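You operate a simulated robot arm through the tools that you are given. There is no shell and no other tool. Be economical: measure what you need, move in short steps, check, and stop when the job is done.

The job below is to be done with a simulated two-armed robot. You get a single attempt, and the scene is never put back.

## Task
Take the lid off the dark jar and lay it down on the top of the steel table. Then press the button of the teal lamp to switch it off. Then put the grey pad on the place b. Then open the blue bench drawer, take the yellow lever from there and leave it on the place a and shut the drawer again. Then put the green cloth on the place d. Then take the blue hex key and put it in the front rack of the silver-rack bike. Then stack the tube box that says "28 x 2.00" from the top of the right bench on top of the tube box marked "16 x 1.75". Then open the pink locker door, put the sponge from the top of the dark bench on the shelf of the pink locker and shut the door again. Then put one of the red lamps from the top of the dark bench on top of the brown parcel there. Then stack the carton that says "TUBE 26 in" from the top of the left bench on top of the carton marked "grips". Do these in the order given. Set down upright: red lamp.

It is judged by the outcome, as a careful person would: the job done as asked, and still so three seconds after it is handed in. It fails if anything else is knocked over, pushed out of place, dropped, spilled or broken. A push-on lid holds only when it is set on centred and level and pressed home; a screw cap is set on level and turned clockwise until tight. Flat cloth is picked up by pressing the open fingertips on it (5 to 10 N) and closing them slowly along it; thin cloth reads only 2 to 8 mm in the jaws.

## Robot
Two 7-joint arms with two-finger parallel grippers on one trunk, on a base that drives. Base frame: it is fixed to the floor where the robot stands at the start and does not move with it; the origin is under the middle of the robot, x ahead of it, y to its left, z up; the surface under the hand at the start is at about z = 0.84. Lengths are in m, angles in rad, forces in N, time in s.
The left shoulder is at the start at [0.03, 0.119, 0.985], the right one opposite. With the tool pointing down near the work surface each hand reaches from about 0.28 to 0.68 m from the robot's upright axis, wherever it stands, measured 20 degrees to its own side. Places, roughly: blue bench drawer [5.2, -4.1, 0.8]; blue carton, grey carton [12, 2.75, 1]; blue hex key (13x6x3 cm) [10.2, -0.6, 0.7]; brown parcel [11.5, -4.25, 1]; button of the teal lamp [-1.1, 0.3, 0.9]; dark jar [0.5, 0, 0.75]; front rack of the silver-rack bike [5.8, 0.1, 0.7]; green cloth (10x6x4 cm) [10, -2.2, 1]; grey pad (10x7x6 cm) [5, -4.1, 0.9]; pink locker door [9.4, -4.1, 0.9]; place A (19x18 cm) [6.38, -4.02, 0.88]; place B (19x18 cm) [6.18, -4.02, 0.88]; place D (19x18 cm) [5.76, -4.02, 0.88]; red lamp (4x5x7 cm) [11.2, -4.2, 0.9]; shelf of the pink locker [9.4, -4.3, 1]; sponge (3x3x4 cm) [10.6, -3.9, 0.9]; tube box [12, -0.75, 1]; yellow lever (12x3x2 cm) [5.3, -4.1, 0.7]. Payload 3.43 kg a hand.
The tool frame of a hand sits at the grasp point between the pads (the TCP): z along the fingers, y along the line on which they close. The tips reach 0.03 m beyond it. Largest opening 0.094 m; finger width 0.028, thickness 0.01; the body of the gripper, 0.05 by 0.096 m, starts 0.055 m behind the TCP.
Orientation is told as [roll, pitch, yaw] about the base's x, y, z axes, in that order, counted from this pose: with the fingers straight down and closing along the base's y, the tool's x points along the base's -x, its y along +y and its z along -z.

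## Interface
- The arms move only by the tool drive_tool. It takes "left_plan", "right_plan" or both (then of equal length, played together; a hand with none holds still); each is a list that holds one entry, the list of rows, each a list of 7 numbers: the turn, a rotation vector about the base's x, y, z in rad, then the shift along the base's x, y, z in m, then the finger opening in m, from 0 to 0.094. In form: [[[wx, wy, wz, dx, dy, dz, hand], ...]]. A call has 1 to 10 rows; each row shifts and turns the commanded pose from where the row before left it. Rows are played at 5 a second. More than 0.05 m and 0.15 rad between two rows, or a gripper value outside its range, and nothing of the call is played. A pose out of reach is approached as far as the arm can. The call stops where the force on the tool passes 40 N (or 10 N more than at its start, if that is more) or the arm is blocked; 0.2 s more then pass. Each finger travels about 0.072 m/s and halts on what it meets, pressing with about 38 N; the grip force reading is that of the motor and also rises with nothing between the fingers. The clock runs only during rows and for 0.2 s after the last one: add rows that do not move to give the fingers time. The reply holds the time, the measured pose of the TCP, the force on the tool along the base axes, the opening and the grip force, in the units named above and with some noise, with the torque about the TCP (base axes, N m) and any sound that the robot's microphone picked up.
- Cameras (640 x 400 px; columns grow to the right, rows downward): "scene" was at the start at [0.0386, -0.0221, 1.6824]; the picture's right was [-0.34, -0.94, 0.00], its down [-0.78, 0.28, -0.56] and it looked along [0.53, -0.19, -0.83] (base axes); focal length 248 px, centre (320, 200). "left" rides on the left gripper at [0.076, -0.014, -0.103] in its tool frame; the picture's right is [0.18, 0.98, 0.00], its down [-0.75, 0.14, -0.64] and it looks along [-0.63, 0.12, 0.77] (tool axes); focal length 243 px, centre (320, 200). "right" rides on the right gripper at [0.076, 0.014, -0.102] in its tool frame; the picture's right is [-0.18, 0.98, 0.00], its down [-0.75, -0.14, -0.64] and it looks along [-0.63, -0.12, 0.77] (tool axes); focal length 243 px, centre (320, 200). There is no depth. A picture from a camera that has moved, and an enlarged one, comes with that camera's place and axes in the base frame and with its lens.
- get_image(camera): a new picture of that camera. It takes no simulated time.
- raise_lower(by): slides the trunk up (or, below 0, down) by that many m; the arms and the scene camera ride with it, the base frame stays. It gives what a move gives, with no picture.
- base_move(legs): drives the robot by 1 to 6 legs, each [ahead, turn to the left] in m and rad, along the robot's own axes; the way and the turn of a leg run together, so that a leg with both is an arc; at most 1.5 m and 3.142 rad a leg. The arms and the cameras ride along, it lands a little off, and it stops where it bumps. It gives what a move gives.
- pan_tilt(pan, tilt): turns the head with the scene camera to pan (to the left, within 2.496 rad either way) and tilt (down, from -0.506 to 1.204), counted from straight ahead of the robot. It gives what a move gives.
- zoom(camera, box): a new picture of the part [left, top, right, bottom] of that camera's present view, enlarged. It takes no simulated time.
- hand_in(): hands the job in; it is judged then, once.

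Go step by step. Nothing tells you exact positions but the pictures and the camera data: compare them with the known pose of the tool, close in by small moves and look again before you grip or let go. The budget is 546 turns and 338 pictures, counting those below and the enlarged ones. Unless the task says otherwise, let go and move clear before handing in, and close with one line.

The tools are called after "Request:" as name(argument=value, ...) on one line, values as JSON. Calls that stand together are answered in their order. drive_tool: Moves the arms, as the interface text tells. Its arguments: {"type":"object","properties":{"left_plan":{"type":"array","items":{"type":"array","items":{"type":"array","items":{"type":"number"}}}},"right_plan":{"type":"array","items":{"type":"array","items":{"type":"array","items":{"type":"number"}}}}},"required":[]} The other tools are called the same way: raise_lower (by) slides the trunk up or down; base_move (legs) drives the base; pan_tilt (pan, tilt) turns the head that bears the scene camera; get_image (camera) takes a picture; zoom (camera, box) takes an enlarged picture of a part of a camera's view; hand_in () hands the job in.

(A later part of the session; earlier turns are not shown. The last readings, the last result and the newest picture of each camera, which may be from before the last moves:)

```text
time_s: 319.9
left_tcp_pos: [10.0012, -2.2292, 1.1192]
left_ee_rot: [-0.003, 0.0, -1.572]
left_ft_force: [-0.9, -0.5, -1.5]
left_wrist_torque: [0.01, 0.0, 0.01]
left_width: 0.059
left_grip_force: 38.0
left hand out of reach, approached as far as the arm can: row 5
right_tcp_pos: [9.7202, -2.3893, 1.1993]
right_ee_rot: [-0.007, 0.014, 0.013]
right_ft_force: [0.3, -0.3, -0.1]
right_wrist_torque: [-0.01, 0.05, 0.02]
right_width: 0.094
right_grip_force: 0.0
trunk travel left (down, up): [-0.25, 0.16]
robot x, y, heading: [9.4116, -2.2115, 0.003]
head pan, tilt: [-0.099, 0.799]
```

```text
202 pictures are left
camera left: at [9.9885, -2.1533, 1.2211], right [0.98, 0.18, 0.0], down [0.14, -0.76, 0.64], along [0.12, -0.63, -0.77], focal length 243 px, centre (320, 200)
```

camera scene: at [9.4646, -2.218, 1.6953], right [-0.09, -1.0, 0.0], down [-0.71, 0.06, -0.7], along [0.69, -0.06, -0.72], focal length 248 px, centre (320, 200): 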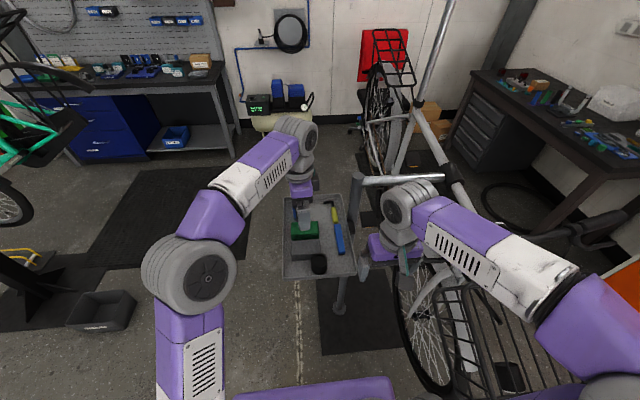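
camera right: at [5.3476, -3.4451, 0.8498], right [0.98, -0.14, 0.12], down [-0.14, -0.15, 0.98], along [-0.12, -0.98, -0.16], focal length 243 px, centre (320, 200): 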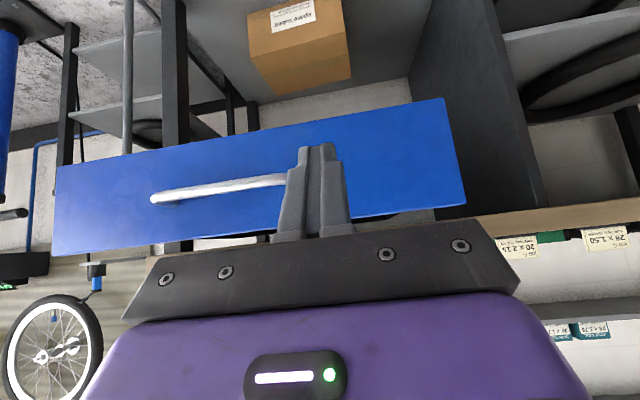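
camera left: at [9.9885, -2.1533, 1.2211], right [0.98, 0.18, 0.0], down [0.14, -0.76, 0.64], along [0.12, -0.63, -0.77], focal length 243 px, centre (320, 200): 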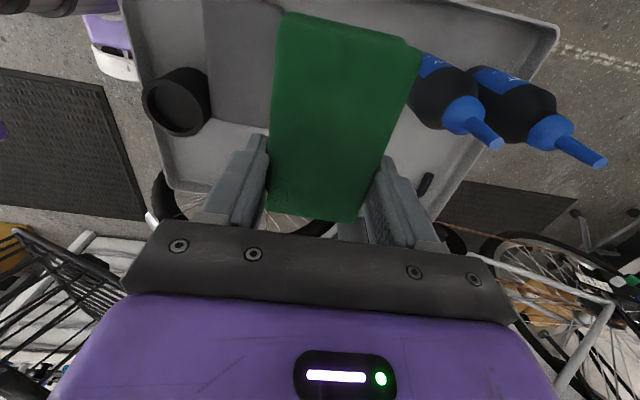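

Cloth is held. I draw the hand in, then reverse out the way I came and head west to place D.

Request:
drive_tool(left_plan=[[[0, 0, 0, -0.04, 0.01, 0.02, 0.03], [0, 0, 0, -0.04, 0.02, 0.02, 0.03], [0, 0, 0, -0.04, 0.02, 0.02, 0.03], [0, 0, 0, -0.04, 0.02, 0.02, 0.03], [0, 0, 0, -0.04, 0.02, 0.01, 0.03], [0, 0, 0, -0.03, 0.01, 0, 0.03], [0, 0, 0, 0, 0, 0, 0.03]]])

Request:
base_move(legs=[[0, 0.83], [-0.62, 0], [0, 2.86], [0.72, 0], [0, -0.55]])

Request:
pan_tilt(pan=0, tilt=0.5)

Request:
get_image(camera="scene")

```text
time_s: 321.5
left_tcp_pos: [9.7715, -2.1301, 1.2081]
left_ee_rot: [0.0, 0.002, -1.571]
left_ft_force: [-0.7, 0.1, 0.1]
left_wrist_torque: [-0.03, 0.0, 0.0]
left_width: 0.059
left_grip_force: 38.6
right_tcp_pos: [9.7198, -2.3897, 1.2007]
right_ee_rot: [-0.009, 0.014, 0.014]
right_ft_force: [0.1, 0.3, -0.1]
right_wrist_torque: [-0.01, -0.01, 0.0]
right_width: 0.094
right_grip_force: 0.0
trunk travel left (down, up): [-0.25, 0.16]
robot x, y, heading: [9.4104, -2.213, 0.006]
head pan, tilt: [-0.099, 0.799]
```

```text
time_s: 338.9
left_tcp_pos: [7.9917, -3.0706, 1.2076]
left_ee_rot: [0.0, 0.002, 1.497]
left_ft_force: [-0.4, 0.2, -0.7]
left_wrist_torque: [0.01, -0.01, -0.01]
left_width: 0.0586
left_grip_force: 38.0
right_tcp_pos: [8.0633, -2.8161, 1.1999]
right_ee_rot: [-0.009, 0.012, 3.082]
right_ft_force: [-0.3, -1.1, 0.7]
right_wrist_torque: [0.01, 0.02, 0.01]
right_width: 0.0941
right_grip_force: 0.0
trunk travel left (down, up): [-0.25, 0.16]
robot x, y, heading: [8.3555, -3.016, 3.079]
head pan, tilt: [-0.099, 0.799]
```

```text
time_s: 339.6
left_tcp_pos: [7.992, -3.0721, 1.208]
left_ee_rot: [-0.001, 0.002, 1.496]
left_ft_force: [0.4, -0.7, -0.2]
left_wrist_torque: [0.04, 0.0, -0.03]
left_width: 0.0588
left_grip_force: 37.7
right_tcp_pos: [8.0627, -2.8165, 1.2002]
right_ee_rot: [-0.009, 0.013, 3.082]
right_ft_force: [-0.3, -0.2, -0.3]
right_wrist_torque: [0.0, -0.03, 0.0]
right_width: 0.0939
right_grip_force: 0.0
trunk travel left (down, up): [-0.25, 0.16]
robot x, y, heading: [8.3539, -3.016, 3.076]
head pan, tilt: [0.0, 0.499]
```

```text
201 pictures are left
camera scene: at [8.2972, -3.01, 1.7213], right [0.06, 1.0, 0.0], down [0.48, -0.03, -0.88], along [-0.88, 0.06, -0.48], focal length 248 px, centre (320, 200)
```

scene: 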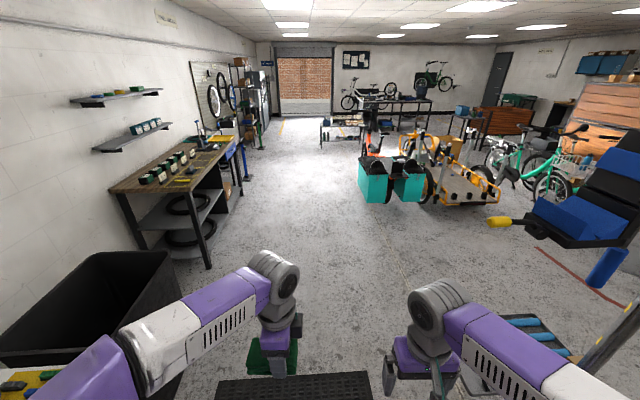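

Request:
base_move(legs=[[0, 0.09], [1.4, 0], [1.36, 0], [0, 1.55], [0.36, 0]])

Request:
pan_tilt(pan=0, tilt=0.9)

Request:
get_image(camera="scene")

Request:
get_image(camera="left")

```text
time_s: 359.3
left_tcp_pos: [5.7193, -3.912, 1.2077]
left_ee_rot: [-0.002, 0.002, -3.087]
left_ft_force: [0.4, -0.8, -0.9]
left_wrist_torque: [0.01, -0.02, 0.05]
left_width: 0.0587
left_grip_force: 37.9
right_tcp_pos: [5.4571, -3.8744, 1.1999]
right_ee_rot: [-0.009, 0.015, -1.502]
right_ft_force: [0.8, -0.2, 0.5]
right_wrist_torque: [0.01, 0.0, -0.01]
right_width: 0.094
right_grip_force: 0.0
trunk travel left (down, up): [-0.25, 0.16]
robot x, y, heading: [5.6148, -3.5575, -1.5]
head pan, tilt: [0.0, 0.499]
```

```text
time_s: 360.2
left_tcp_pos: [5.7196, -3.9123, 1.209]
left_ee_rot: [-0.001, 0.002, -3.087]
left_ft_force: [-0.3, 0.1, -0.3]
left_wrist_torque: [0.03, -0.01, 0.0]
left_width: 0.0588
left_grip_force: 38.1
right_tcp_pos: [5.4579, -3.8729, 1.2004]
right_ee_rot: [-0.006, 0.015, -1.501]
right_ft_force: [0.0, 0.9, 0.2]
right_wrist_torque: [-0.01, -0.02, 0.05]
right_width: 0.0937
right_grip_force: 0.1
trunk travel left (down, up): [-0.25, 0.16]
robot x, y, heading: [5.6186, -3.5565, -1.506]
head pan, tilt: [0.0, 0.901]
```

```text
200 pictures are left
camera scene: at [5.6213, -3.6004, 1.6875], right [-1.0, -0.07, 0.0], down [-0.05, 0.78, -0.62], along [0.04, -0.62, -0.78], focal length 248 px, centre (320, 200)
```

scene: 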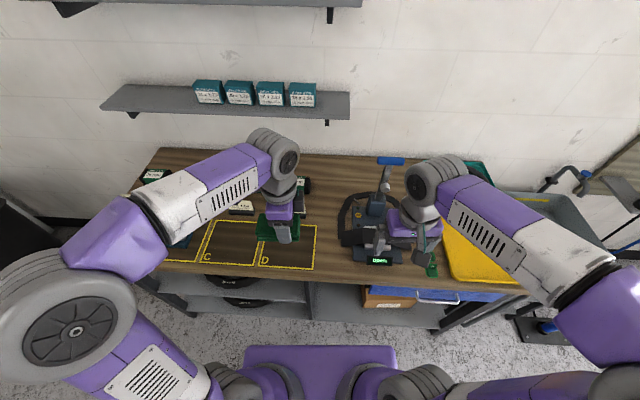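

```text
199 pictures are left
camera left: at [5.7955, -3.8932, 1.3104], right [0.24, -0.97, 0.0], down [-0.75, -0.18, 0.64], along [-0.62, -0.15, -0.77], focal length 243 px, centre (320, 200)
```

left: 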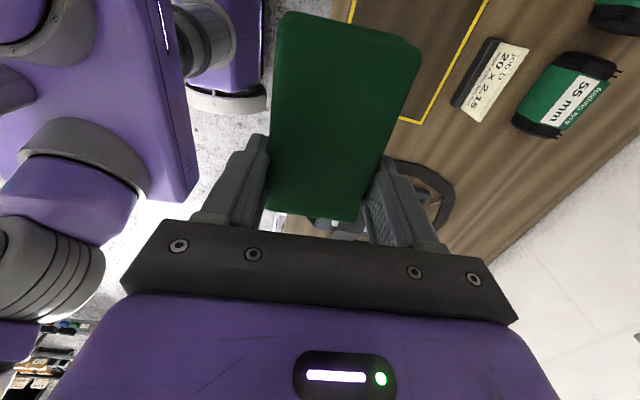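

Request:
drive_tool(left_plan=[[[0, 0, 0, 0.008, -0.036, 0, 0.03], [0, 0, 0, 0.008, -0.036, -0.02, 0.03], [0, 0, 0, 0, -0.036, -0.03, 0.03], [0, 0, 0, 0, 0, -0.05, 0.03], [0, 0, 0, 0, 0, -0.05, 0.03], [0, 0, 0, 0, 0, -0.05, 0.03], [0, 0, 0, 0, 0, -0.05, 0.03], [0, 0, 0, 0, 0, -0.02, 0.03], [0, 0, 0, 0, 0, 0, 0.03]]])

Request:
zoom(camera="scene", box=[220, 190, 380, 290])

Request:
get_image(camera="left")

```text
time_s: 362.2
left_tcp_pos: [5.7359, -4.0192, 0.94]
left_ee_rot: [0.001, 0.002, -3.083]
left_ft_force: [0.6, 0.5, -0.8]
left_wrist_torque: [0.0, -0.01, -0.01]
left_width: 0.0588
left_grip_force: 37.9
right_tcp_pos: [5.4576, -3.8739, 1.201]
right_ee_rot: [-0.009, 0.012, -1.502]
right_ft_force: [-0.3, 0.3, 0.3]
right_wrist_torque: [0.03, 0.01, 0.0]
right_width: 0.0938
right_grip_force: 0.0
trunk travel left (down, up): [-0.25, 0.16]
robot x, y, heading: [5.6145, -3.5551, -1.501]
head pan, tilt: [0.0, 0.901]
```

```text
4.00 times, centred on (300, 240) of scene
camera zoom: at [5.6214, -3.6004, 1.6875], right [-1.0, -0.07, 0.0], down [-0.05, 0.78, -0.62], along [0.04, -0.62, -0.78], focal length 992 px, centre (400, 40)
```

zoom: 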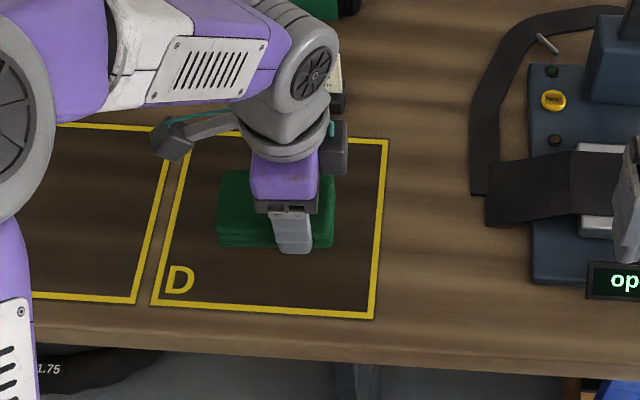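

```text
197 pictures are left
camera left: at [5.8121, -4.0002, 1.0407], right [0.24, -0.97, 0.0], down [-0.75, -0.18, 0.64], along [-0.62, -0.15, -0.77], focal length 243 px, centre (320, 200)
```

left: 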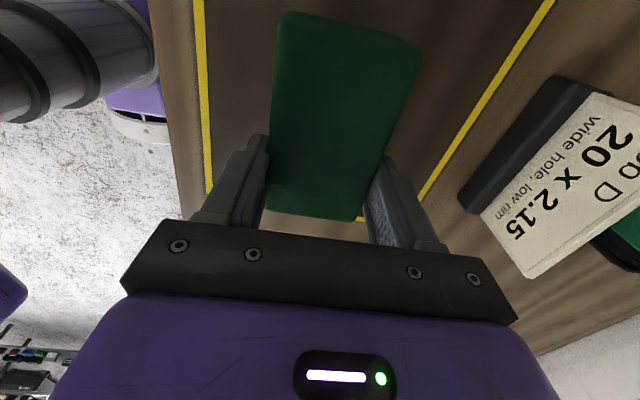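

Centred over D. I lower to contact.

Request:
drive_tool(left_plan=[[[0, 0, 0, 0, 0, -0.015, 0.03], [0, 0, 0, 0, 0, -0.006, 0.03], [0, 0, 0, 0, 0, -0.004, 0.03], [0, 0, 0, 0, 0, -0.002, 0.03], [0, 0, 0, 0, 0, 0, 0.03]]])

```text
time_s: 362.9
left_tcp_pos: [5.7342, -4.0189, 0.9203]
left_ee_rot: [0.006, 0.002, -3.084]
left_ft_force: [1.8, 10.7, 20.6]
left_wrist_torque: [0.99, -0.11, -0.02]
left_width: 0.0588
left_grip_force: 37.8
right_tcp_pos: [5.4569, -3.8721, 1.201]
right_ee_rot: [-0.009, 0.013, -1.499]
right_ft_force: [0.6, -0.1, -0.9]
right_wrist_torque: [0.01, 0.01, 0.01]
right_width: 0.0939
right_grip_force: 0.0
trunk travel left (down, up): [-0.25, 0.16]
robot x, y, heading: [5.6215, -3.559, -1.504]
head pan, tilt: [0.0, 0.901]
stopped in row 3 (left hand): the force on the tool passed its limit at 47 N (the readings are from after the stop); the commanded pose is now the measured one
```

Request:
drive_tool(left_plan=[[[0, 0, 0, 0, 0, 0.003, 0.03], [0, 0, 0, 0, 0, 0, 0.065], [0, 0, 0, 0, 0, 0, 0.08], [0, 0, 0, 0, 0, 0.03, 0.08], [0, 0, 0, 0, 0, 0.05, 0.09], [0, 0, 0, 0, 0.01, 0.045, 0.094], [0, 0, 0, 0, 0.02, 0.04, 0.094], [0, 0, 0.1, 0, 0.03, 0.03, 0.094], [0, 0, 0.14, 0, 0.03, 0.03, 0.094], [0, 0, 0.14, 0, 0.01, 0.03, 0.094]]])

Request:
zoom(camera="scene", box=[100, 180, 380, 290])

```text
time_s: 365.1
left_tcp_pos: [5.7368, -3.9211, 1.179]
left_ee_rot: [0.004, 0.002, -2.704]
left_ft_force: [-0.4, 0.2, 0.3]
left_wrist_torque: [0.03, 0.0, 0.0]
left_width: 0.0942
left_grip_force: 0.1
right_tcp_pos: [5.4576, -3.8742, 1.1993]
right_ee_rot: [-0.009, 0.013, -1.501]
right_ft_force: [0.5, -0.1, 0.4]
right_wrist_torque: [0.02, 0.0, 0.0]
right_width: 0.0938
right_grip_force: 0.0
trunk travel left (down, up): [-0.25, 0.16]
robot x, y, heading: [5.6163, -3.5569, -1.507]
head pan, tilt: [0.0, 0.901]
```

```text
2.29 times, centred on (240, 235) of scene
camera zoom: at [5.6213, -3.6001, 1.6875], right [-1.0, -0.07, 0.0], down [-0.05, 0.78, -0.62], along [0.04, -0.62, -0.78], focal length 567 px, centre (503, 120)
```

zoom: 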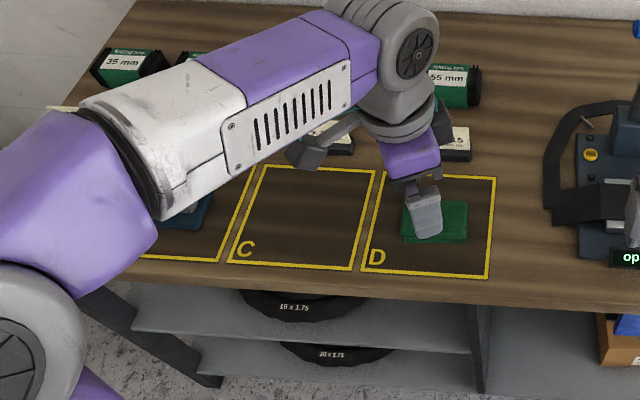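

The cloth lies on D. Next the blue hex key near [10.2, -0.6, 0.7] (on the repair stand tray). I put the left hand back to travel pose and drive there around the stool.

Request:
drive_tool(left_plan=[[[0, 0, 0.15, 0, 0.01, 0, 0.094], [0, 0, 0.15, 0, 0.01, 0, 0.094], [0, 0, 0.15, 0, 0.01, 0, 0.094], [0, 0, 0.15, 0.01, 0.01, 0, 0.094], [0, 0, 0.15, 0.01, 0, 0, 0.094], [0, 0, 0.15, 0.01, 0, 0, 0.094], [0, 0, 0.15, 0.01, 0, 0, 0.094], [0, 0, 0.14, 0.01, 0, 0, 0.094]]])

Request:
base_move(legs=[[-0.45, 0], [0, 1.507], [1.5, 0], [1.5, 0], [0.16, 0]])

```text
time_s: 366.9
left_tcp_pos: [5.7856, -3.8818, 1.1759]
left_ee_rot: [0.004, 0.001, -1.513]
left_ft_force: [-0.2, 0.2, -0.7]
left_wrist_torque: [-0.03, 0.0, 0.0]
left_width: 0.094
left_grip_force: 0.0
right_tcp_pos: [5.4573, -3.8736, 1.1998]
right_ee_rot: [-0.008, 0.014, -1.5]
right_ft_force: [0.4, 0.2, -0.2]
right_wrist_torque: [-0.01, 0.03, 0.0]
right_width: 0.0942
right_grip_force: 0.0
trunk travel left (down, up): [-0.25, 0.16]
robot x, y, heading: [5.6214, -3.5574, -1.5]
head pan, tilt: [0.0, 0.901]
```

```text
time_s: 388.4
left_tcp_pos: [9.0596, -2.9563, 1.177]
left_ee_rot: [0.004, 0.002, -0.006]
left_ft_force: [-0.1, 0.3, -0.7]
left_wrist_torque: [-0.02, 0.03, 0.01]
left_width: 0.0942
left_grip_force: 0.0
right_tcp_pos: [9.0328, -3.2821, 1.1996]
right_ee_rot: [-0.008, 0.014, 0.009]
right_ft_force: [-0.7, 0.0, -0.4]
right_wrist_torque: [-0.01, 0.02, 0.02]
right_width: 0.094
right_grip_force: 0.0
trunk travel left (down, up): [-0.25, 0.16]
robot x, y, heading: [8.726, -3.1011, 0.008]
head pan, tilt: [0.0, 0.901]
```

Request:
base_move(legs=[[0, 0.935], [1.1, 0], [0, 0.62]])

Request:
pan_tilt(pan=-0.3, tilt=0.6)

Request:
get_image(camera="scene")

```text
time_s: 398.0
left_tcp_pos: [9.2245, -1.8864, 1.1771]
left_ee_rot: [0.004, 0.002, 1.542]
left_ft_force: [0.1, -0.5, -0.2]
left_wrist_torque: [-0.02, 0.0, -0.02]
left_width: 0.0943
left_grip_force: 0.0
right_tcp_pos: [9.5509, -1.9218, 1.1991]
right_ee_rot: [-0.01, 0.014, 1.557]
right_ft_force: [-0.3, 0.9, 0.7]
right_wrist_torque: [0.01, 0.02, 0.03]
right_width: 0.0941
right_grip_force: 0.0
trunk travel left (down, up): [-0.25, 0.16]
robot x, y, heading: [9.3641, -2.2246, 1.553]
head pan, tilt: [0.0, 0.901]
```

```text
time_s: 398.8
left_tcp_pos: [9.2247, -1.8883, 1.1768]
left_ee_rot: [0.003, 0.002, 1.542]
left_ft_force: [0.8, -0.5, 0.1]
left_wrist_torque: [-0.04, -0.02, 0.0]
left_width: 0.094
left_grip_force: 0.1
right_tcp_pos: [9.5496, -1.9226, 1.2002]
right_ee_rot: [-0.007, 0.014, 1.558]
right_ft_force: [-1.1, -0.1, -0.4]
right_wrist_torque: [0.02, 0.02, 0.02]
right_width: 0.0938
right_grip_force: 0.2
trunk travel left (down, up): [-0.25, 0.16]
robot x, y, heading: [9.3637, -2.2197, 1.553]
head pan, tilt: [-0.3, 0.6]
```

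```text
195 pictures are left
camera scene: at [9.3938, -2.1692, 1.7122], right [0.95, -0.31, 0.0], down [-0.18, -0.54, -0.82], along [0.26, 0.78, -0.57], focal length 248 px, centre (320, 200)
```

scene: 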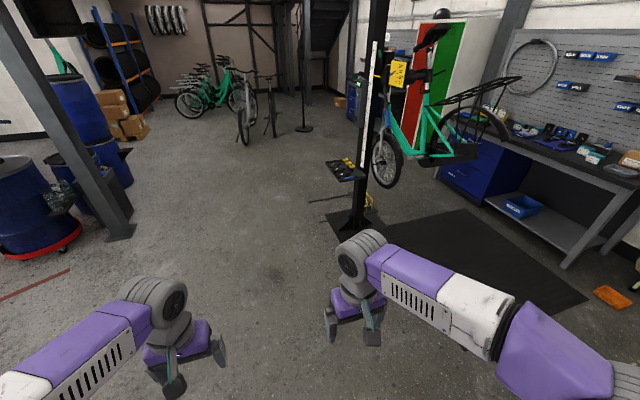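

Request:
zoom(camera="scene", box=[290, 130, 400, 240])

```text
3.64 times, centred on (345, 185) of scene
camera zoom: at [9.3938, -2.1692, 1.7122], right [0.95, -0.31, 0.0], down [-0.18, -0.54, -0.82], along [0.26, 0.78, -0.57], focal length 902 px, centre (229, 254)
```

zoom: 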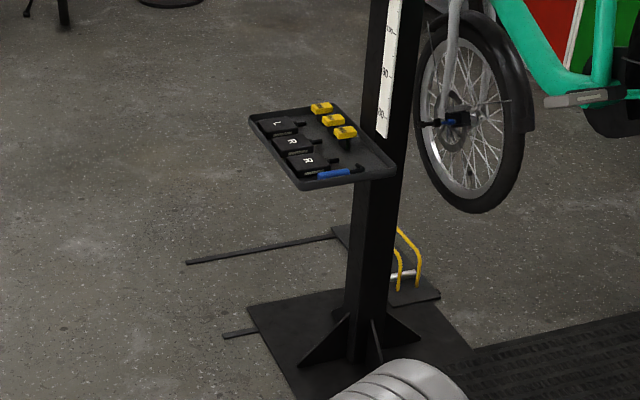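

The hex key (blue handle) lies at the south edge of the stand's tray, about [10.17, -0.57, 0.72]. I drive to stand south of it facing north.

Request:
base_move(legs=[[0.5, 0], [0, -0.82], [0.85, 0], [0, 0.84]])

Request:
pan_tilt(pan=-0.2, tilt=0.9)

Request:
get_image(camera="scene")

```text
time_s: 407.5
left_tcp_pos: [10.1288, -0.8871, 1.1754]
left_ee_rot: [0.005, 0.004, 0.702]
left_ft_force: [-0.3, 0.2, -0.7]
left_wrist_torque: [-0.04, 0.02, -0.03]
left_width: 0.0938
left_grip_force: 0.0
right_tcp_pos: [10.3198, -1.154, 1.1992]
right_ee_rot: [-0.008, 0.015, 0.716]
right_ft_force: [0.2, 0.9, 0.2]
right_wrist_torque: [0.01, 0.02, -0.03]
right_width: 0.094
right_grip_force: 0.1
trunk travel left (down, up): [-0.25, 0.16]
robot x, y, heading: [9.967, -1.2206, 0.713]
head pan, tilt: [-0.3, 0.6]
stopped in leg 3: the robot was blocked; the commanded pose is now the measured one
```

```text
time_s: 408.3
left_tcp_pos: [10.127, -0.8907, 1.1766]
left_ee_rot: [0.006, 0.002, 0.701]
left_ft_force: [-0.1, -0.7, -0.2]
left_wrist_torque: [0.0, -0.01, -0.03]
left_width: 0.0939
left_grip_force: 0.1
right_tcp_pos: [10.3182, -1.1558, 1.2012]
right_ee_rot: [-0.009, 0.011, 0.717]
right_ft_force: [0.0, 0.3, 0.3]
right_wrist_torque: [0.0, 0.04, -0.03]
right_width: 0.0941
right_grip_force: 0.1
trunk travel left (down, up): [-0.25, 0.16]
robot x, y, heading: [9.9714, -1.2208, 0.716]
head pan, tilt: [-0.201, 0.901]
```

```text
193 pictures are left
camera scene: at [10.0138, -1.2006, 1.6875], right [0.49, -0.87, 0.0], down [-0.68, -0.38, -0.62], along [0.54, 0.3, -0.78], focal length 248 px, centre (320, 200)
```

scene: 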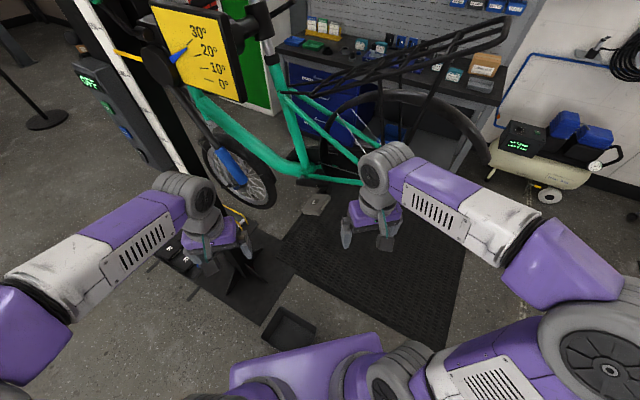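

A small black floor box blocks the south side; I back away and approach the tray from the west instead.

Request:
base_move(legs=[[-0.3, 0], [0, 1.0], [1.0, 0], [0, -1.71]])

Request:
pan_tilt(pan=-0.2, tilt=0.9)

Request:
get_image(camera="scene")

```text
time_s: 421.8
left_tcp_pos: [9.9242, -0.2635, 1.1778]
left_ee_rot: [0.005, -0.001, -0.002]
left_ft_force: [-0.1, -0.5, -0.7]
left_wrist_torque: [0.01, 0.0, 0.02]
left_width: 0.094
left_grip_force: 0.0
right_tcp_pos: [9.8988, -0.591, 1.1998]
right_ee_rot: [-0.01, 0.013, 0.014]
right_ft_force: [-0.2, -0.2, 0.3]
right_wrist_torque: [0.01, -0.01, -0.01]
right_width: 0.094
right_grip_force: 0.1
trunk travel left (down, up): [-0.25, 0.16]
robot x, y, heading: [9.5907, -0.4131, 0.015]
head pan, tilt: [-0.201, 0.901]
```

```text
time_s: 422.4
left_tcp_pos: [9.9234, -0.2648, 1.1775]
left_ee_rot: [0.006, 0.0, -0.002]
left_ft_force: [0.2, 0.2, -0.9]
left_wrist_torque: [0.0, 0.0, -0.02]
left_width: 0.0941
left_grip_force: 0.0
right_tcp_pos: [9.8985, -0.5914, 1.1998]
right_ee_rot: [-0.009, 0.013, 0.014]
right_ft_force: [0.4, -0.3, 0.9]
right_wrist_torque: [0.01, 0.0, 0.06]
right_width: 0.094
right_grip_force: 0.1
trunk travel left (down, up): [-0.25, 0.16]
robot x, y, heading: [9.5902, -0.4129, 0.008]
head pan, tilt: [-0.201, 0.901]
```

```text
192 pictures are left
camera scene: at [9.6362, -0.4267, 1.6875], right [-0.19, -0.98, 0.0], down [-0.77, 0.15, -0.62], along [0.61, -0.12, -0.78], focal length 248 px, centre (320, 200)
```

scene: 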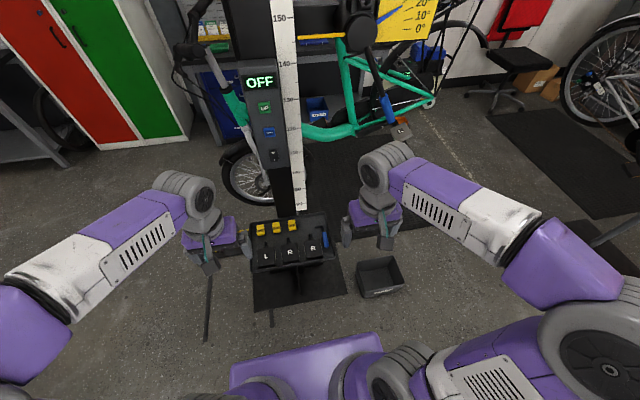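

Request:
zoom(camera="scene", box=[240, 200, 360, 290])

Request:
get_image(camera="right")

```text
4.44 times, centred on (300, 245) of scene
camera zoom: at [9.6362, -0.4267, 1.6875], right [-0.19, -0.98, 0.0], down [-0.77, 0.15, -0.62], along [0.61, -0.12, -0.78], focal length 1102 px, centre (409, 0)
```

zoom: 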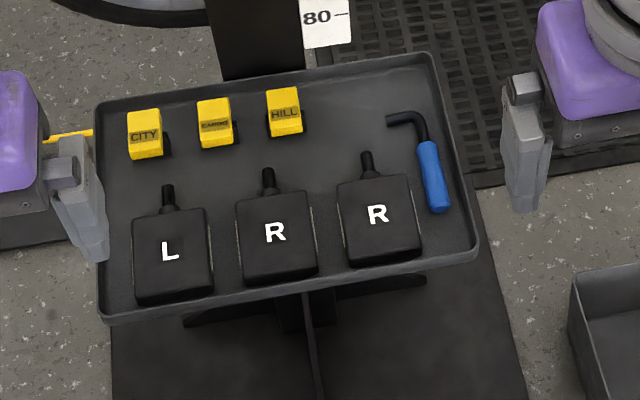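

```text
190 pictures are left
camera right: at [9.8224, -0.5771, 1.3032], right [0.17, 0.99, -0.01], down [0.76, -0.12, 0.63], along [0.62, -0.12, -0.77], focal length 243 px, centre (320, 200)
```

right: 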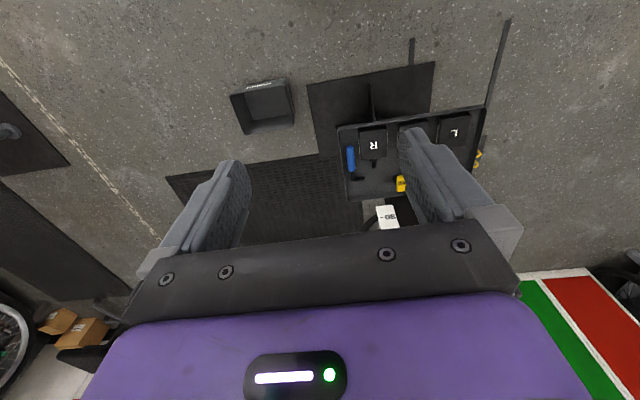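

Handle at [10.183, -0.559, 0.686], lying along x. I lower the trunk and bring the right hand over it.

Request:
raise_lower(by=-0.15)

Request:
drive_tool(right_plan=[[[0, 0, -0.03, 0.045, 0.005, 0, 0.07], [0, 0, -0.02, 0.045, 0.005, 0, 0.06], [0, 0, 0, 0.045, 0.005, -0.01, 0.06], [0, 0, 0, 0.045, 0.005, -0.02, 0.06], [0, 0, 0, 0.04, 0.005, -0.03, 0.06], [0, 0, 0, 0.035, 0.005, -0.03, 0.06], [0, 0, 0, 0.021, 0.002, -0.04, 0.06], [0, 0, 0, 0, 0, -0.05, 0.06], [0, 0, 0, 0, 0, 0, 0.06]]])

Request:
get_image(camera="right")

Request:
zoom(camera="scene", box=[240, 180, 400, 300])

```text
time_s: 424.2
left_tcp_pos: [9.9232, -0.2639, 1.0272]
left_ee_rot: [0.003, 0.0, -0.002]
left_ft_force: [-0.3, 0.4, -1.0]
left_wrist_torque: [0.01, 0.03, 0.02]
left_width: 0.094
left_grip_force: 0.2
right_tcp_pos: [9.897, -0.5909, 1.0495]
right_ee_rot: [-0.009, 0.012, 0.013]
right_ft_force: [0.5, -0.3, 0.5]
right_wrist_torque: [0.0, 0.01, 0.0]
right_width: 0.0939
right_grip_force: 0.2
trunk travel left (down, up): [-0.1, 0.31]
robot x, y, heading: [9.5885, -0.4128, 0.007]
head pan, tilt: [-0.201, 0.901]
```

```text
refused: row 5 steps farther than a row can; nothing moved
```

```text
189 pictures are left
camera right: at [9.8223, -0.5771, 1.1533], right [0.17, 0.99, -0.01], down [0.76, -0.12, 0.63], along [0.62, -0.12, -0.77], focal length 243 px, centre (320, 200)
```

right: 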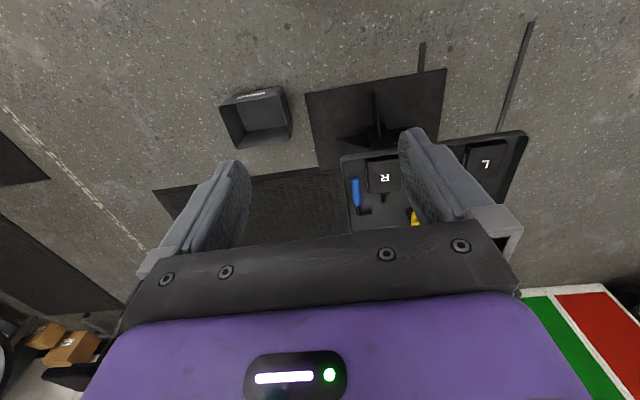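

```text
3.33 times, centred on (320, 240) of scene
camera zoom: at [9.6362, -0.4267, 1.5376], right [-0.19, -0.98, 0.0], down [-0.77, 0.15, -0.62], along [0.61, -0.12, -0.78], focal length 827 px, centre (320, 67)
```

zoom: 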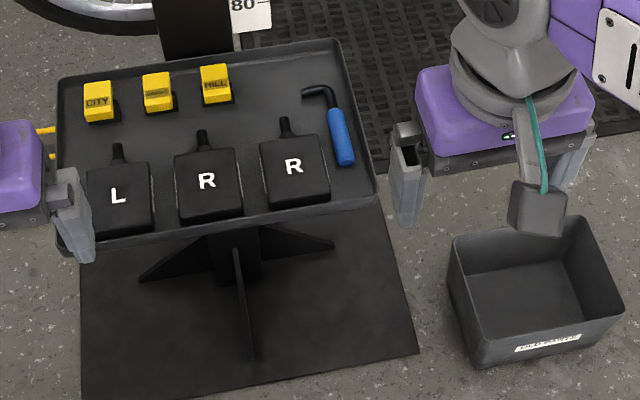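

Request:
drive_tool(right_plan=[[[0, 0, -0.03, 0.04, 0.005, 0, 0.07], [0, 0, -0.02, 0.04, 0.005, 0, 0.06], [0, 0, 0, 0.04, 0.005, -0.01, 0.06], [0, 0, 0, 0.04, 0.005, -0.02, 0.06], [0, 0, 0, 0.04, 0.005, -0.02, 0.06], [0, 0, 0, 0.04, 0.005, -0.02, 0.06], [0, 0, 0, 0.038, 0.002, -0.02, 0.06], [0, 0, 0, 0, 0, -0.045, 0.06], [0, 0, 0, 0, 0, -0.045, 0.06], [0, 0, 0, 0, 0, 0, 0.06]]])

Request:
get_image(camera="right")

```text
time_s: 426.4
left_tcp_pos: [9.9223, -0.2647, 1.0265]
left_ee_rot: [0.006, 0.0, -0.002]
left_ft_force: [-0.6, -0.3, 0.0]
left_wrist_torque: [0.03, 0.04, 0.01]
left_width: 0.0939
left_grip_force: 0.1
right_tcp_pos: [10.1748, -0.5612, 0.8718]
right_ee_rot: [-0.007, 0.012, -0.037]
right_ft_force: [0.5, 0.4, 0.3]
right_wrist_torque: [0.01, -0.02, 0.0]
right_width: 0.0602
right_grip_force: 0.1
trunk travel left (down, up): [-0.1, 0.31]
robot x, y, heading: [9.5878, -0.4131, 0.009]
head pan, tilt: [-0.201, 0.901]
```

```text
187 pictures are left
camera right: at [10.1011, -0.5447, 0.9743], right [0.22, 0.98, -0.01], down [0.76, -0.16, 0.63], along [0.62, -0.15, -0.77], focal length 243 px, centre (320, 200)
```

right: 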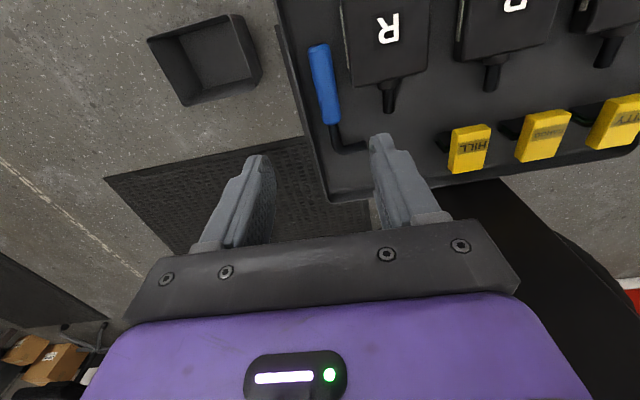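

Request:
drive_tool(right_plan=[[[0, 0, 0, 0.022, 0.002, -0.03, 0.045], [0, 0, 0, 0, 0, -0.045, 0.045], [0, 0, 0, 0, 0, -0.045, 0.045], [0, 0, 0, 0, 0, -0.03, 0.045], [0, 0, 0, 0, 0, 0, 0.045]]])

Request:
get_image(camera="right")

```text
time_s: 427.3
left_tcp_pos: [9.924, -0.265, 1.0267]
left_ee_rot: [0.005, 0.002, -0.001]
left_ft_force: [0.1, -0.2, -0.1]
left_wrist_torque: [0.01, 0.02, 0.0]
left_width: 0.0939
left_grip_force: 0.1
right_tcp_pos: [10.1969, -0.5575, 0.751]
right_ee_rot: [-0.007, 0.015, -0.035]
right_ft_force: [-13.4, 1.5, 13.1]
right_wrist_torque: [-0.3, 0.22, -0.29]
right_width: 0.0449
right_grip_force: 0.0
trunk travel left (down, up): [-0.1, 0.31]
robot x, y, heading: [9.5913, -0.4124, 0.01]
head pan, tilt: [-0.201, 0.901]
stopped in row 4 (right hand): the force on the tool passed its limit at 60 N (the readings are from after the stop); the commanded pose is now the measured one
```

```text
186 pictures are left
camera right: at [10.1237, -0.54, 0.8551], right [0.22, 0.98, -0.01], down [0.76, -0.16, 0.63], along [0.61, -0.15, -0.78], focal length 243 px, centre (320, 200)
```

right: 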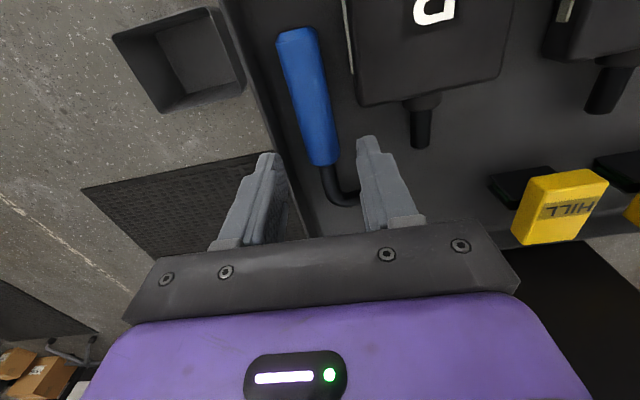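

The south fingertip caught the tray rim. I rise, narrow the opening to 32 mm, and re-centre.

Request:
drive_tool(right_plan=[[[0, 0, 0, 0, 0, 0.02, 0.045], [0, 0, 0, -0.007, -0.001, 0, 0.033], [0, 0, 0, 0, 0, -0.02, 0.033], [0, 0, 0, 0, 0, 0, 0.033]]])

Request:
get_image(camera="right")

```text
time_s: 428.3
left_tcp_pos: [9.923, -0.2649, 1.0271]
left_ee_rot: [0.004, 0.0, -0.001]
left_ft_force: [-0.2, 0.3, 0.1]
left_wrist_torque: [0.04, 0.01, 0.03]
left_width: 0.0937
left_grip_force: 0.0
right_tcp_pos: [10.1911, -0.5589, 0.7517]
right_ee_rot: [-0.01, 0.012, -0.038]
right_ft_force: [-3.6, 0.9, 9.4]
right_wrist_torque: [-0.21, 0.04, -0.07]
right_width: 0.0327
right_grip_force: 0.0
trunk travel left (down, up): [-0.1, 0.31]
robot x, y, heading: [9.5906, -0.4179, 0.012]
head pan, tilt: [-0.201, 0.901]
```

```text
185 pictures are left
camera right: at [10.1169, -0.5417, 0.8546], right [0.22, 0.98, -0.01], down [0.75, -0.16, 0.64], along [0.62, -0.15, -0.77], focal length 243 px, centre (320, 200)
```

right: 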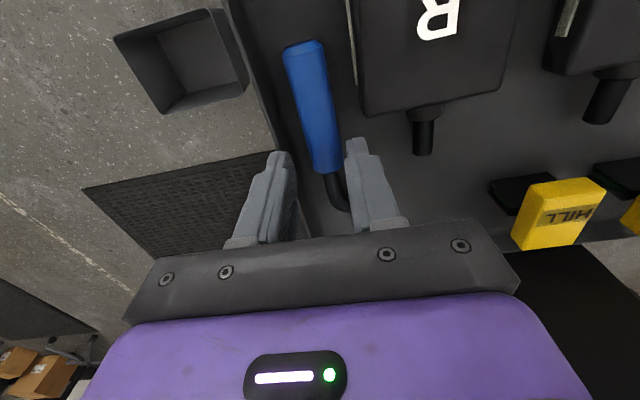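

Request:
drive_tool(right_plan=[[[0, 0, 0, 0, 0.003, 0.02, 0.033], [0, 0, 0, 0, 0.003, 0, 0.033], [0, 0, 0, 0, 0, -0.02, 0.033], [0, 0, 0, 0, 0, 0, 0.033]]])

Request:
zoom(camera="right", box=[220, 20, 460, 240])

```text
time_s: 429.3
left_tcp_pos: [9.9235, -0.2637, 1.0273]
left_ee_rot: [0.005, 0.0, -0.002]
left_ft_force: [0.3, 0.8, 0.2]
left_wrist_torque: [-0.03, 0.03, 0.03]
left_width: 0.0942
left_grip_force: 0.1
right_tcp_pos: [10.1915, -0.5519, 0.7491]
right_ee_rot: [-0.009, 0.013, -0.037]
right_ft_force: [0.4, -0.9, -1.4]
right_wrist_torque: [-0.01, -0.03, 0.0]
right_width: 0.0334
right_grip_force: 0.1
trunk travel left (down, up): [-0.1, 0.31]
robot x, y, heading: [9.59, -0.4143, 0.01]
head pan, tilt: [-0.201, 0.901]
```

```text
1.82 times, centred on (340, 130) of right
camera zoom: at [10.1168, -0.5348, 0.8522], right [0.22, 0.98, -0.01], down [0.76, -0.16, 0.63], along [0.62, -0.15, -0.77], focal length 441 px, centre (284, 327)
```

zoom: 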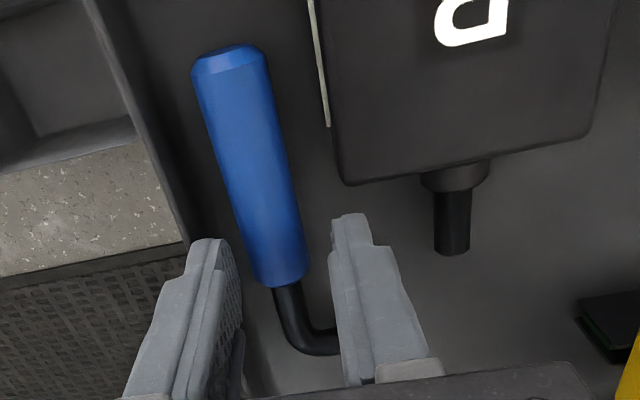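

Request:
drive_tool(right_plan=[[[0, 0, 0, 0, 0, -0.012, 0.033], [0, 0, 0, 0, 0, -0.01, 0.033], [0, 0, 0, 0, 0, -0.008, 0.033], [0, 0, 0, 0, 0, -0.006, 0.033], [0, 0, 0, 0, 0, -0.005, 0.033], [0, 0, 0, 0, 0, 0, 0.033]]])

Request:
zoom(camera="right", box=[220, 20, 460, 240])

```text
time_s: 430.1
left_tcp_pos: [9.9206, -0.2644, 1.028]
left_ee_rot: [0.003, -0.002, -0.003]
left_ft_force: [0.0, -0.2, 1.2]
left_wrist_torque: [-0.01, -0.05, 0.01]
left_width: 0.0942
left_grip_force: 0.1
right_tcp_pos: [10.1918, -0.5516, 0.7298]
right_ee_rot: [-0.008, 0.006, -0.032]
right_ft_force: [-18.5, -1.9, 21.5]
right_wrist_torque: [0.35, 0.23, 0.27]
right_width: 0.0317
right_grip_force: 0.0
trunk travel left (down, up): [-0.1, 0.31]
robot x, y, heading: [9.5935, -0.4126, 0.01]
head pan, tilt: [-0.201, 0.901]
stopped in row 4 (right hand): the force on the tool passed its limit at 48 N (the readings are from after the stop); the commanded pose is now the measured one
```

```text
1.82 times, centred on (340, 130) of right
camera zoom: at [10.1164, -0.5347, 0.8327], right [0.22, 0.98, -0.01], down [0.75, -0.16, 0.64], along [0.62, -0.14, -0.77], focal length 441 px, centre (284, 327)
```

zoom: 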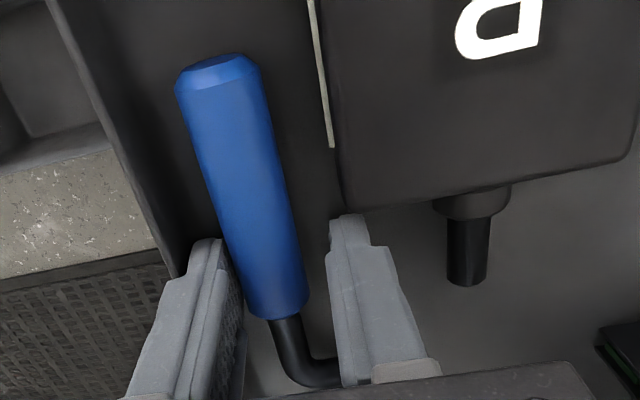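

Request:
drive_tool(right_plan=[[[0, 0, 0, 0, 0, 0.002, 0.033], [0, 0, 0, 0, 0, 0, 0.02], [0, 0, 0, 0, 0, 0, 0.005], [0, 0, 0, 0, 0, 0, 0.005]]])

Request:
zoom(camera="right", box=[220, 20, 460, 240])

```text
time_s: 431.1
left_tcp_pos: [9.9221, -0.2636, 1.0279]
left_ee_rot: [0.005, 0.0, -0.003]
left_ft_force: [0.1, 0.5, -0.6]
left_wrist_torque: [0.0, 0.03, -0.02]
left_width: 0.094
left_grip_force: 0.1
right_tcp_pos: [10.1954, -0.5488, 0.7289]
right_ee_rot: [-0.004, 0.001, -0.036]
right_ft_force: [-1.5, 10.6, 10.4]
right_wrist_torque: [0.6, -0.04, 0.1]
right_width: 0.0199
right_grip_force: 37.6
trunk travel left (down, up): [-0.1, 0.31]
robot x, y, heading: [9.588, -0.4168, 0.011]
head pan, tilt: [-0.201, 0.901]
```

```text
1.82 times, centred on (340, 130) of right
camera zoom: at [10.119, -0.5328, 0.8322], right [0.22, 0.98, 0.0], down [0.75, -0.16, 0.64], along [0.63, -0.14, -0.77], focal length 441 px, centre (284, 327)
```

zoom: 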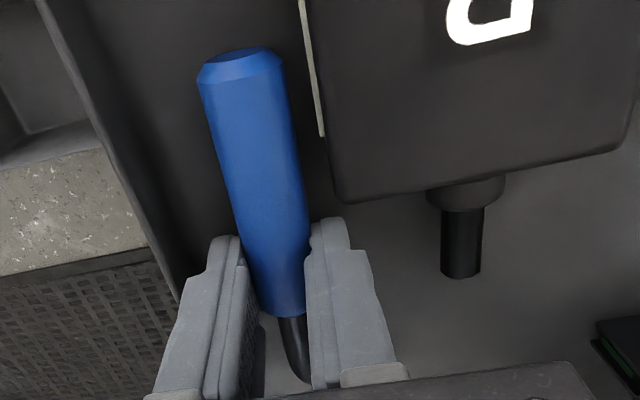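

Gripped the handle at 20 mm. I lift it straight up gently and look.

Request:
drive_tool(right_plan=[[[0, 0, 0, 0, 0, 0.005, 0.005], [0, 0, 0, 0, 0, 0.015, 0.005], [0, 0, 0, 0, 0, 0.03, 0.005], [0, 0, 0, 0, 0, 0.04, 0.005], [0, 0, 0, 0, 0, 0.04, 0.005], [0, 0, 0, -0.02, 0, 0.04, 0.005], [0, 0, 0, 0, 0, 0, 0.005]]])

Request:
get_image(camera="right")

Request:
zoom(camera="scene", box=[220, 160, 380, 280])

```text
time_s: 432.7
left_tcp_pos: [9.9229, -0.2642, 1.0255]
left_ee_rot: [0.007, 0.003, -0.002]
left_ft_force: [0.4, -0.9, -0.2]
left_wrist_torque: [0.01, -0.02, -0.03]
left_width: 0.094
left_grip_force: 0.0
right_tcp_pos: [10.1737, -0.554, 0.8981]
right_ee_rot: [-0.008, 0.006, -0.035]
right_ft_force: [0.4, -0.4, 0.2]
right_wrist_torque: [0.02, -0.04, 0.02]
right_width: 0.0195
right_grip_force: 37.9
trunk travel left (down, up): [-0.1, 0.31]
robot x, y, heading: [9.5905, -0.419, 0.01]
head pan, tilt: [-0.201, 0.901]
```

```text
181 pictures are left
camera right: at [10.0975, -0.5359, 1.0007], right [0.22, 0.98, -0.01], down [0.75, -0.16, 0.64], along [0.62, -0.15, -0.77], focal length 243 px, centre (320, 200)
```

right: 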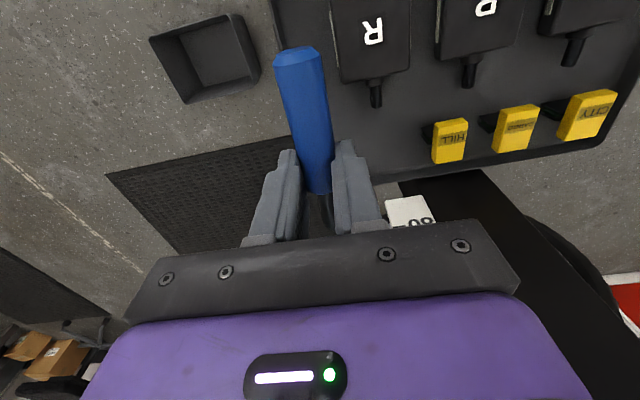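

```text
3.33 times, centred on (300, 220) of scene
camera zoom: at [9.6367, -0.4268, 1.5374], right [-0.19, -0.98, 0.0], down [-0.77, 0.15, -0.62], along [0.61, -0.12, -0.78], focal length 827 px, centre (387, 133)
```

zoom: 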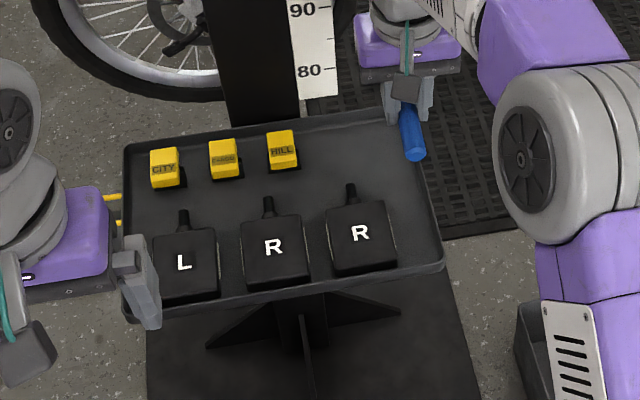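

Hex key in hand, nothing else disturbed. I retract, raise the trunk and turn west to look toward the bike with the silver rack.

Request:
drive_tool(right_plan=[[[0, 0, 0, -0.045, 0, 0.02, 0.005], [0, 0, 0, -0.045, -0.005, 0.02, 0.005], [0, 0, 0, -0.045, -0.005, 0.02, 0.005], [0, 0, 0, -0.045, -0.005, 0.02, 0.005], [0, 0, 0, -0.045, -0.005, 0.02, 0.005], [0, 0, 0, -0.045, -0.005, 0.02, 0.005], [0, 0, 0, 0, 0, 0, 0.005]]])

Request:
raise_lower(by=0.15)

Request:
base_move(legs=[[-0.1, 0], [0, 3.1]])

Request:
pan_tilt(pan=0, tilt=0.4)

Request:
get_image(camera="scene")

```text
time_s: 434.3
left_tcp_pos: [9.9236, -0.2634, 1.0255]
left_ee_rot: [0.005, 0.0, -0.002]
left_ft_force: [-0.5, 0.5, 0.1]
left_wrist_torque: [-0.04, 0.0, -0.01]
left_width: 0.094
left_grip_force: 0.0
right_tcp_pos: [9.9035, -0.5768, 1.018]
right_ee_rot: [-0.008, 0.006, -0.035]
right_ft_force: [-0.3, 0.6, -0.2]
right_wrist_torque: [0.04, 0.0, -0.01]
right_width: 0.0199
right_grip_force: 38.5
trunk travel left (down, up): [-0.1, 0.31]
robot x, y, heading: [9.5903, -0.4112, 0.004]
head pan, tilt: [-0.201, 0.901]
```

```text
time_s: 436.1
left_tcp_pos: [9.9234, -0.2641, 1.1763]
left_ee_rot: [0.006, 0.003, -0.001]
left_ft_force: [-0.1, 0.7, -0.6]
left_wrist_torque: [0.0, 0.01, 0.0]
left_width: 0.094
left_grip_force: 0.1
right_tcp_pos: [9.9038, -0.5771, 1.1667]
right_ee_rot: [-0.006, 0.006, -0.035]
right_ft_force: [0.1, -0.1, -1.0]
right_wrist_torque: [0.01, -0.01, 0.01]
right_width: 0.0199
right_grip_force: 38.0
trunk travel left (down, up): [-0.25, 0.16]
robot x, y, heading: [9.5941, -0.4125, 0.007]
head pan, tilt: [-0.201, 0.901]
```

```text
time_s: 444.4
left_tcp_pos: [9.1497, -0.5482, 1.1768]
left_ee_rot: [0.007, 0.002, 3.089]
left_ft_force: [-0.4, 1.0, -0.5]
left_wrist_torque: [-0.02, -0.03, 0.01]
left_width: 0.0941
left_grip_force: 0.1
right_tcp_pos: [9.1857, -0.2368, 1.167]
right_ee_rot: [-0.005, 0.004, 3.058]
right_ft_force: [0.6, -0.2, -1.0]
right_wrist_torque: [0.02, -0.01, 0.0]
right_width: 0.0198
right_grip_force: 37.7
trunk travel left (down, up): [-0.25, 0.16]
robot x, y, heading: [9.4928, -0.4174, 3.102]
head pan, tilt: [-0.201, 0.901]
```

```text
time_s: 445.4
left_tcp_pos: [9.1503, -0.547, 1.1767]
left_ee_rot: [0.006, 0.002, 3.088]
left_ft_force: [0.0, -0.2, -0.6]
left_wrist_torque: [0.01, 0.01, -0.01]
left_width: 0.094
left_grip_force: 0.0
right_tcp_pos: [9.1856, -0.2364, 1.1679]
right_ee_rot: [-0.008, 0.006, 3.056]
right_ft_force: [-0.2, -0.5, -0.6]
right_wrist_torque: [0.0, 0.01, 0.04]
right_width: 0.0196
right_grip_force: 37.9
trunk travel left (down, up): [-0.25, 0.16]
robot x, y, heading: [9.4895, -0.4128, 3.095]
head pan, tilt: [0.0, 0.4]
```

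```text
179 pictures are left
camera scene: at [9.4298, -0.4105, 1.7304], right [0.04, 1.0, 0.0], down [0.39, -0.02, -0.92], along [-0.92, 0.04, -0.39], focal length 248 px, centre (320, 200)
```

scene: 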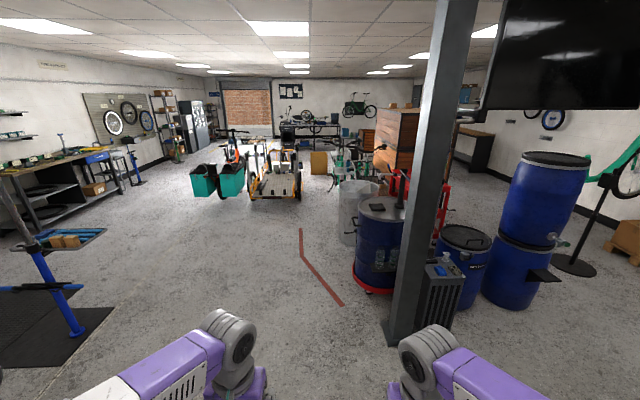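

Request:
zoom(camera="scene", box=[240, 120, 420, 230])

```text
3.56 times, centred on (330, 175) of scene
camera zoom: at [9.4298, -0.4105, 1.7304], right [0.04, 1.0, 0.0], down [0.39, -0.02, -0.92], along [-0.92, 0.04, -0.39], focal length 882 px, centre (284, 289)
```

zoom: 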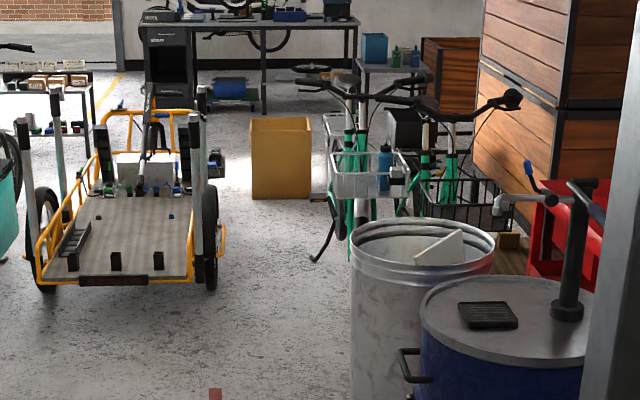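

The silver-rack bike stands behind a metal bin, beside a black-basket one. I drive west to get a closer look.

Request:
base_move(legs=[[0, 0.2], [1.2, 0], [1.05, 0], [0, -0.3]])

Request:
get_image(camera="scene")

```text
time_s: 458.2
left_tcp_pos: [6.903, -0.8422, 1.1772]
left_ee_rot: [0.005, 0.002, 2.971]
left_ft_force: [-0.3, 0.3, -1.0]
left_wrist_torque: [-0.01, -0.04, 0.01]
left_width: 0.0938
left_grip_force: 0.0
right_tcp_pos: [6.9747, -0.5376, 1.1671]
right_ee_rot: [-0.006, 0.006, 2.937]
right_ft_force: [-0.8, -0.7, -0.9]
right_wrist_torque: [0.05, -0.03, 0.01]
right_width: 0.0199
right_grip_force: 38.2
trunk travel left (down, up): [-0.25, 0.16]
robot x, y, heading: [7.2561, -0.7533, 2.98]
head pan, tilt: [0.0, 0.4]
```

```text
177 pictures are left
camera scene: at [7.1953, -0.7387, 1.7305], right [0.16, 0.99, 0.0], down [0.38, -0.06, -0.92], along [-0.91, 0.15, -0.39], focal length 248 px, centre (320, 200)
```

scene: 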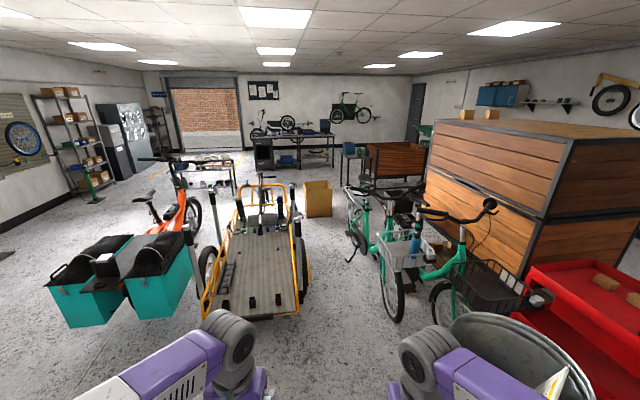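

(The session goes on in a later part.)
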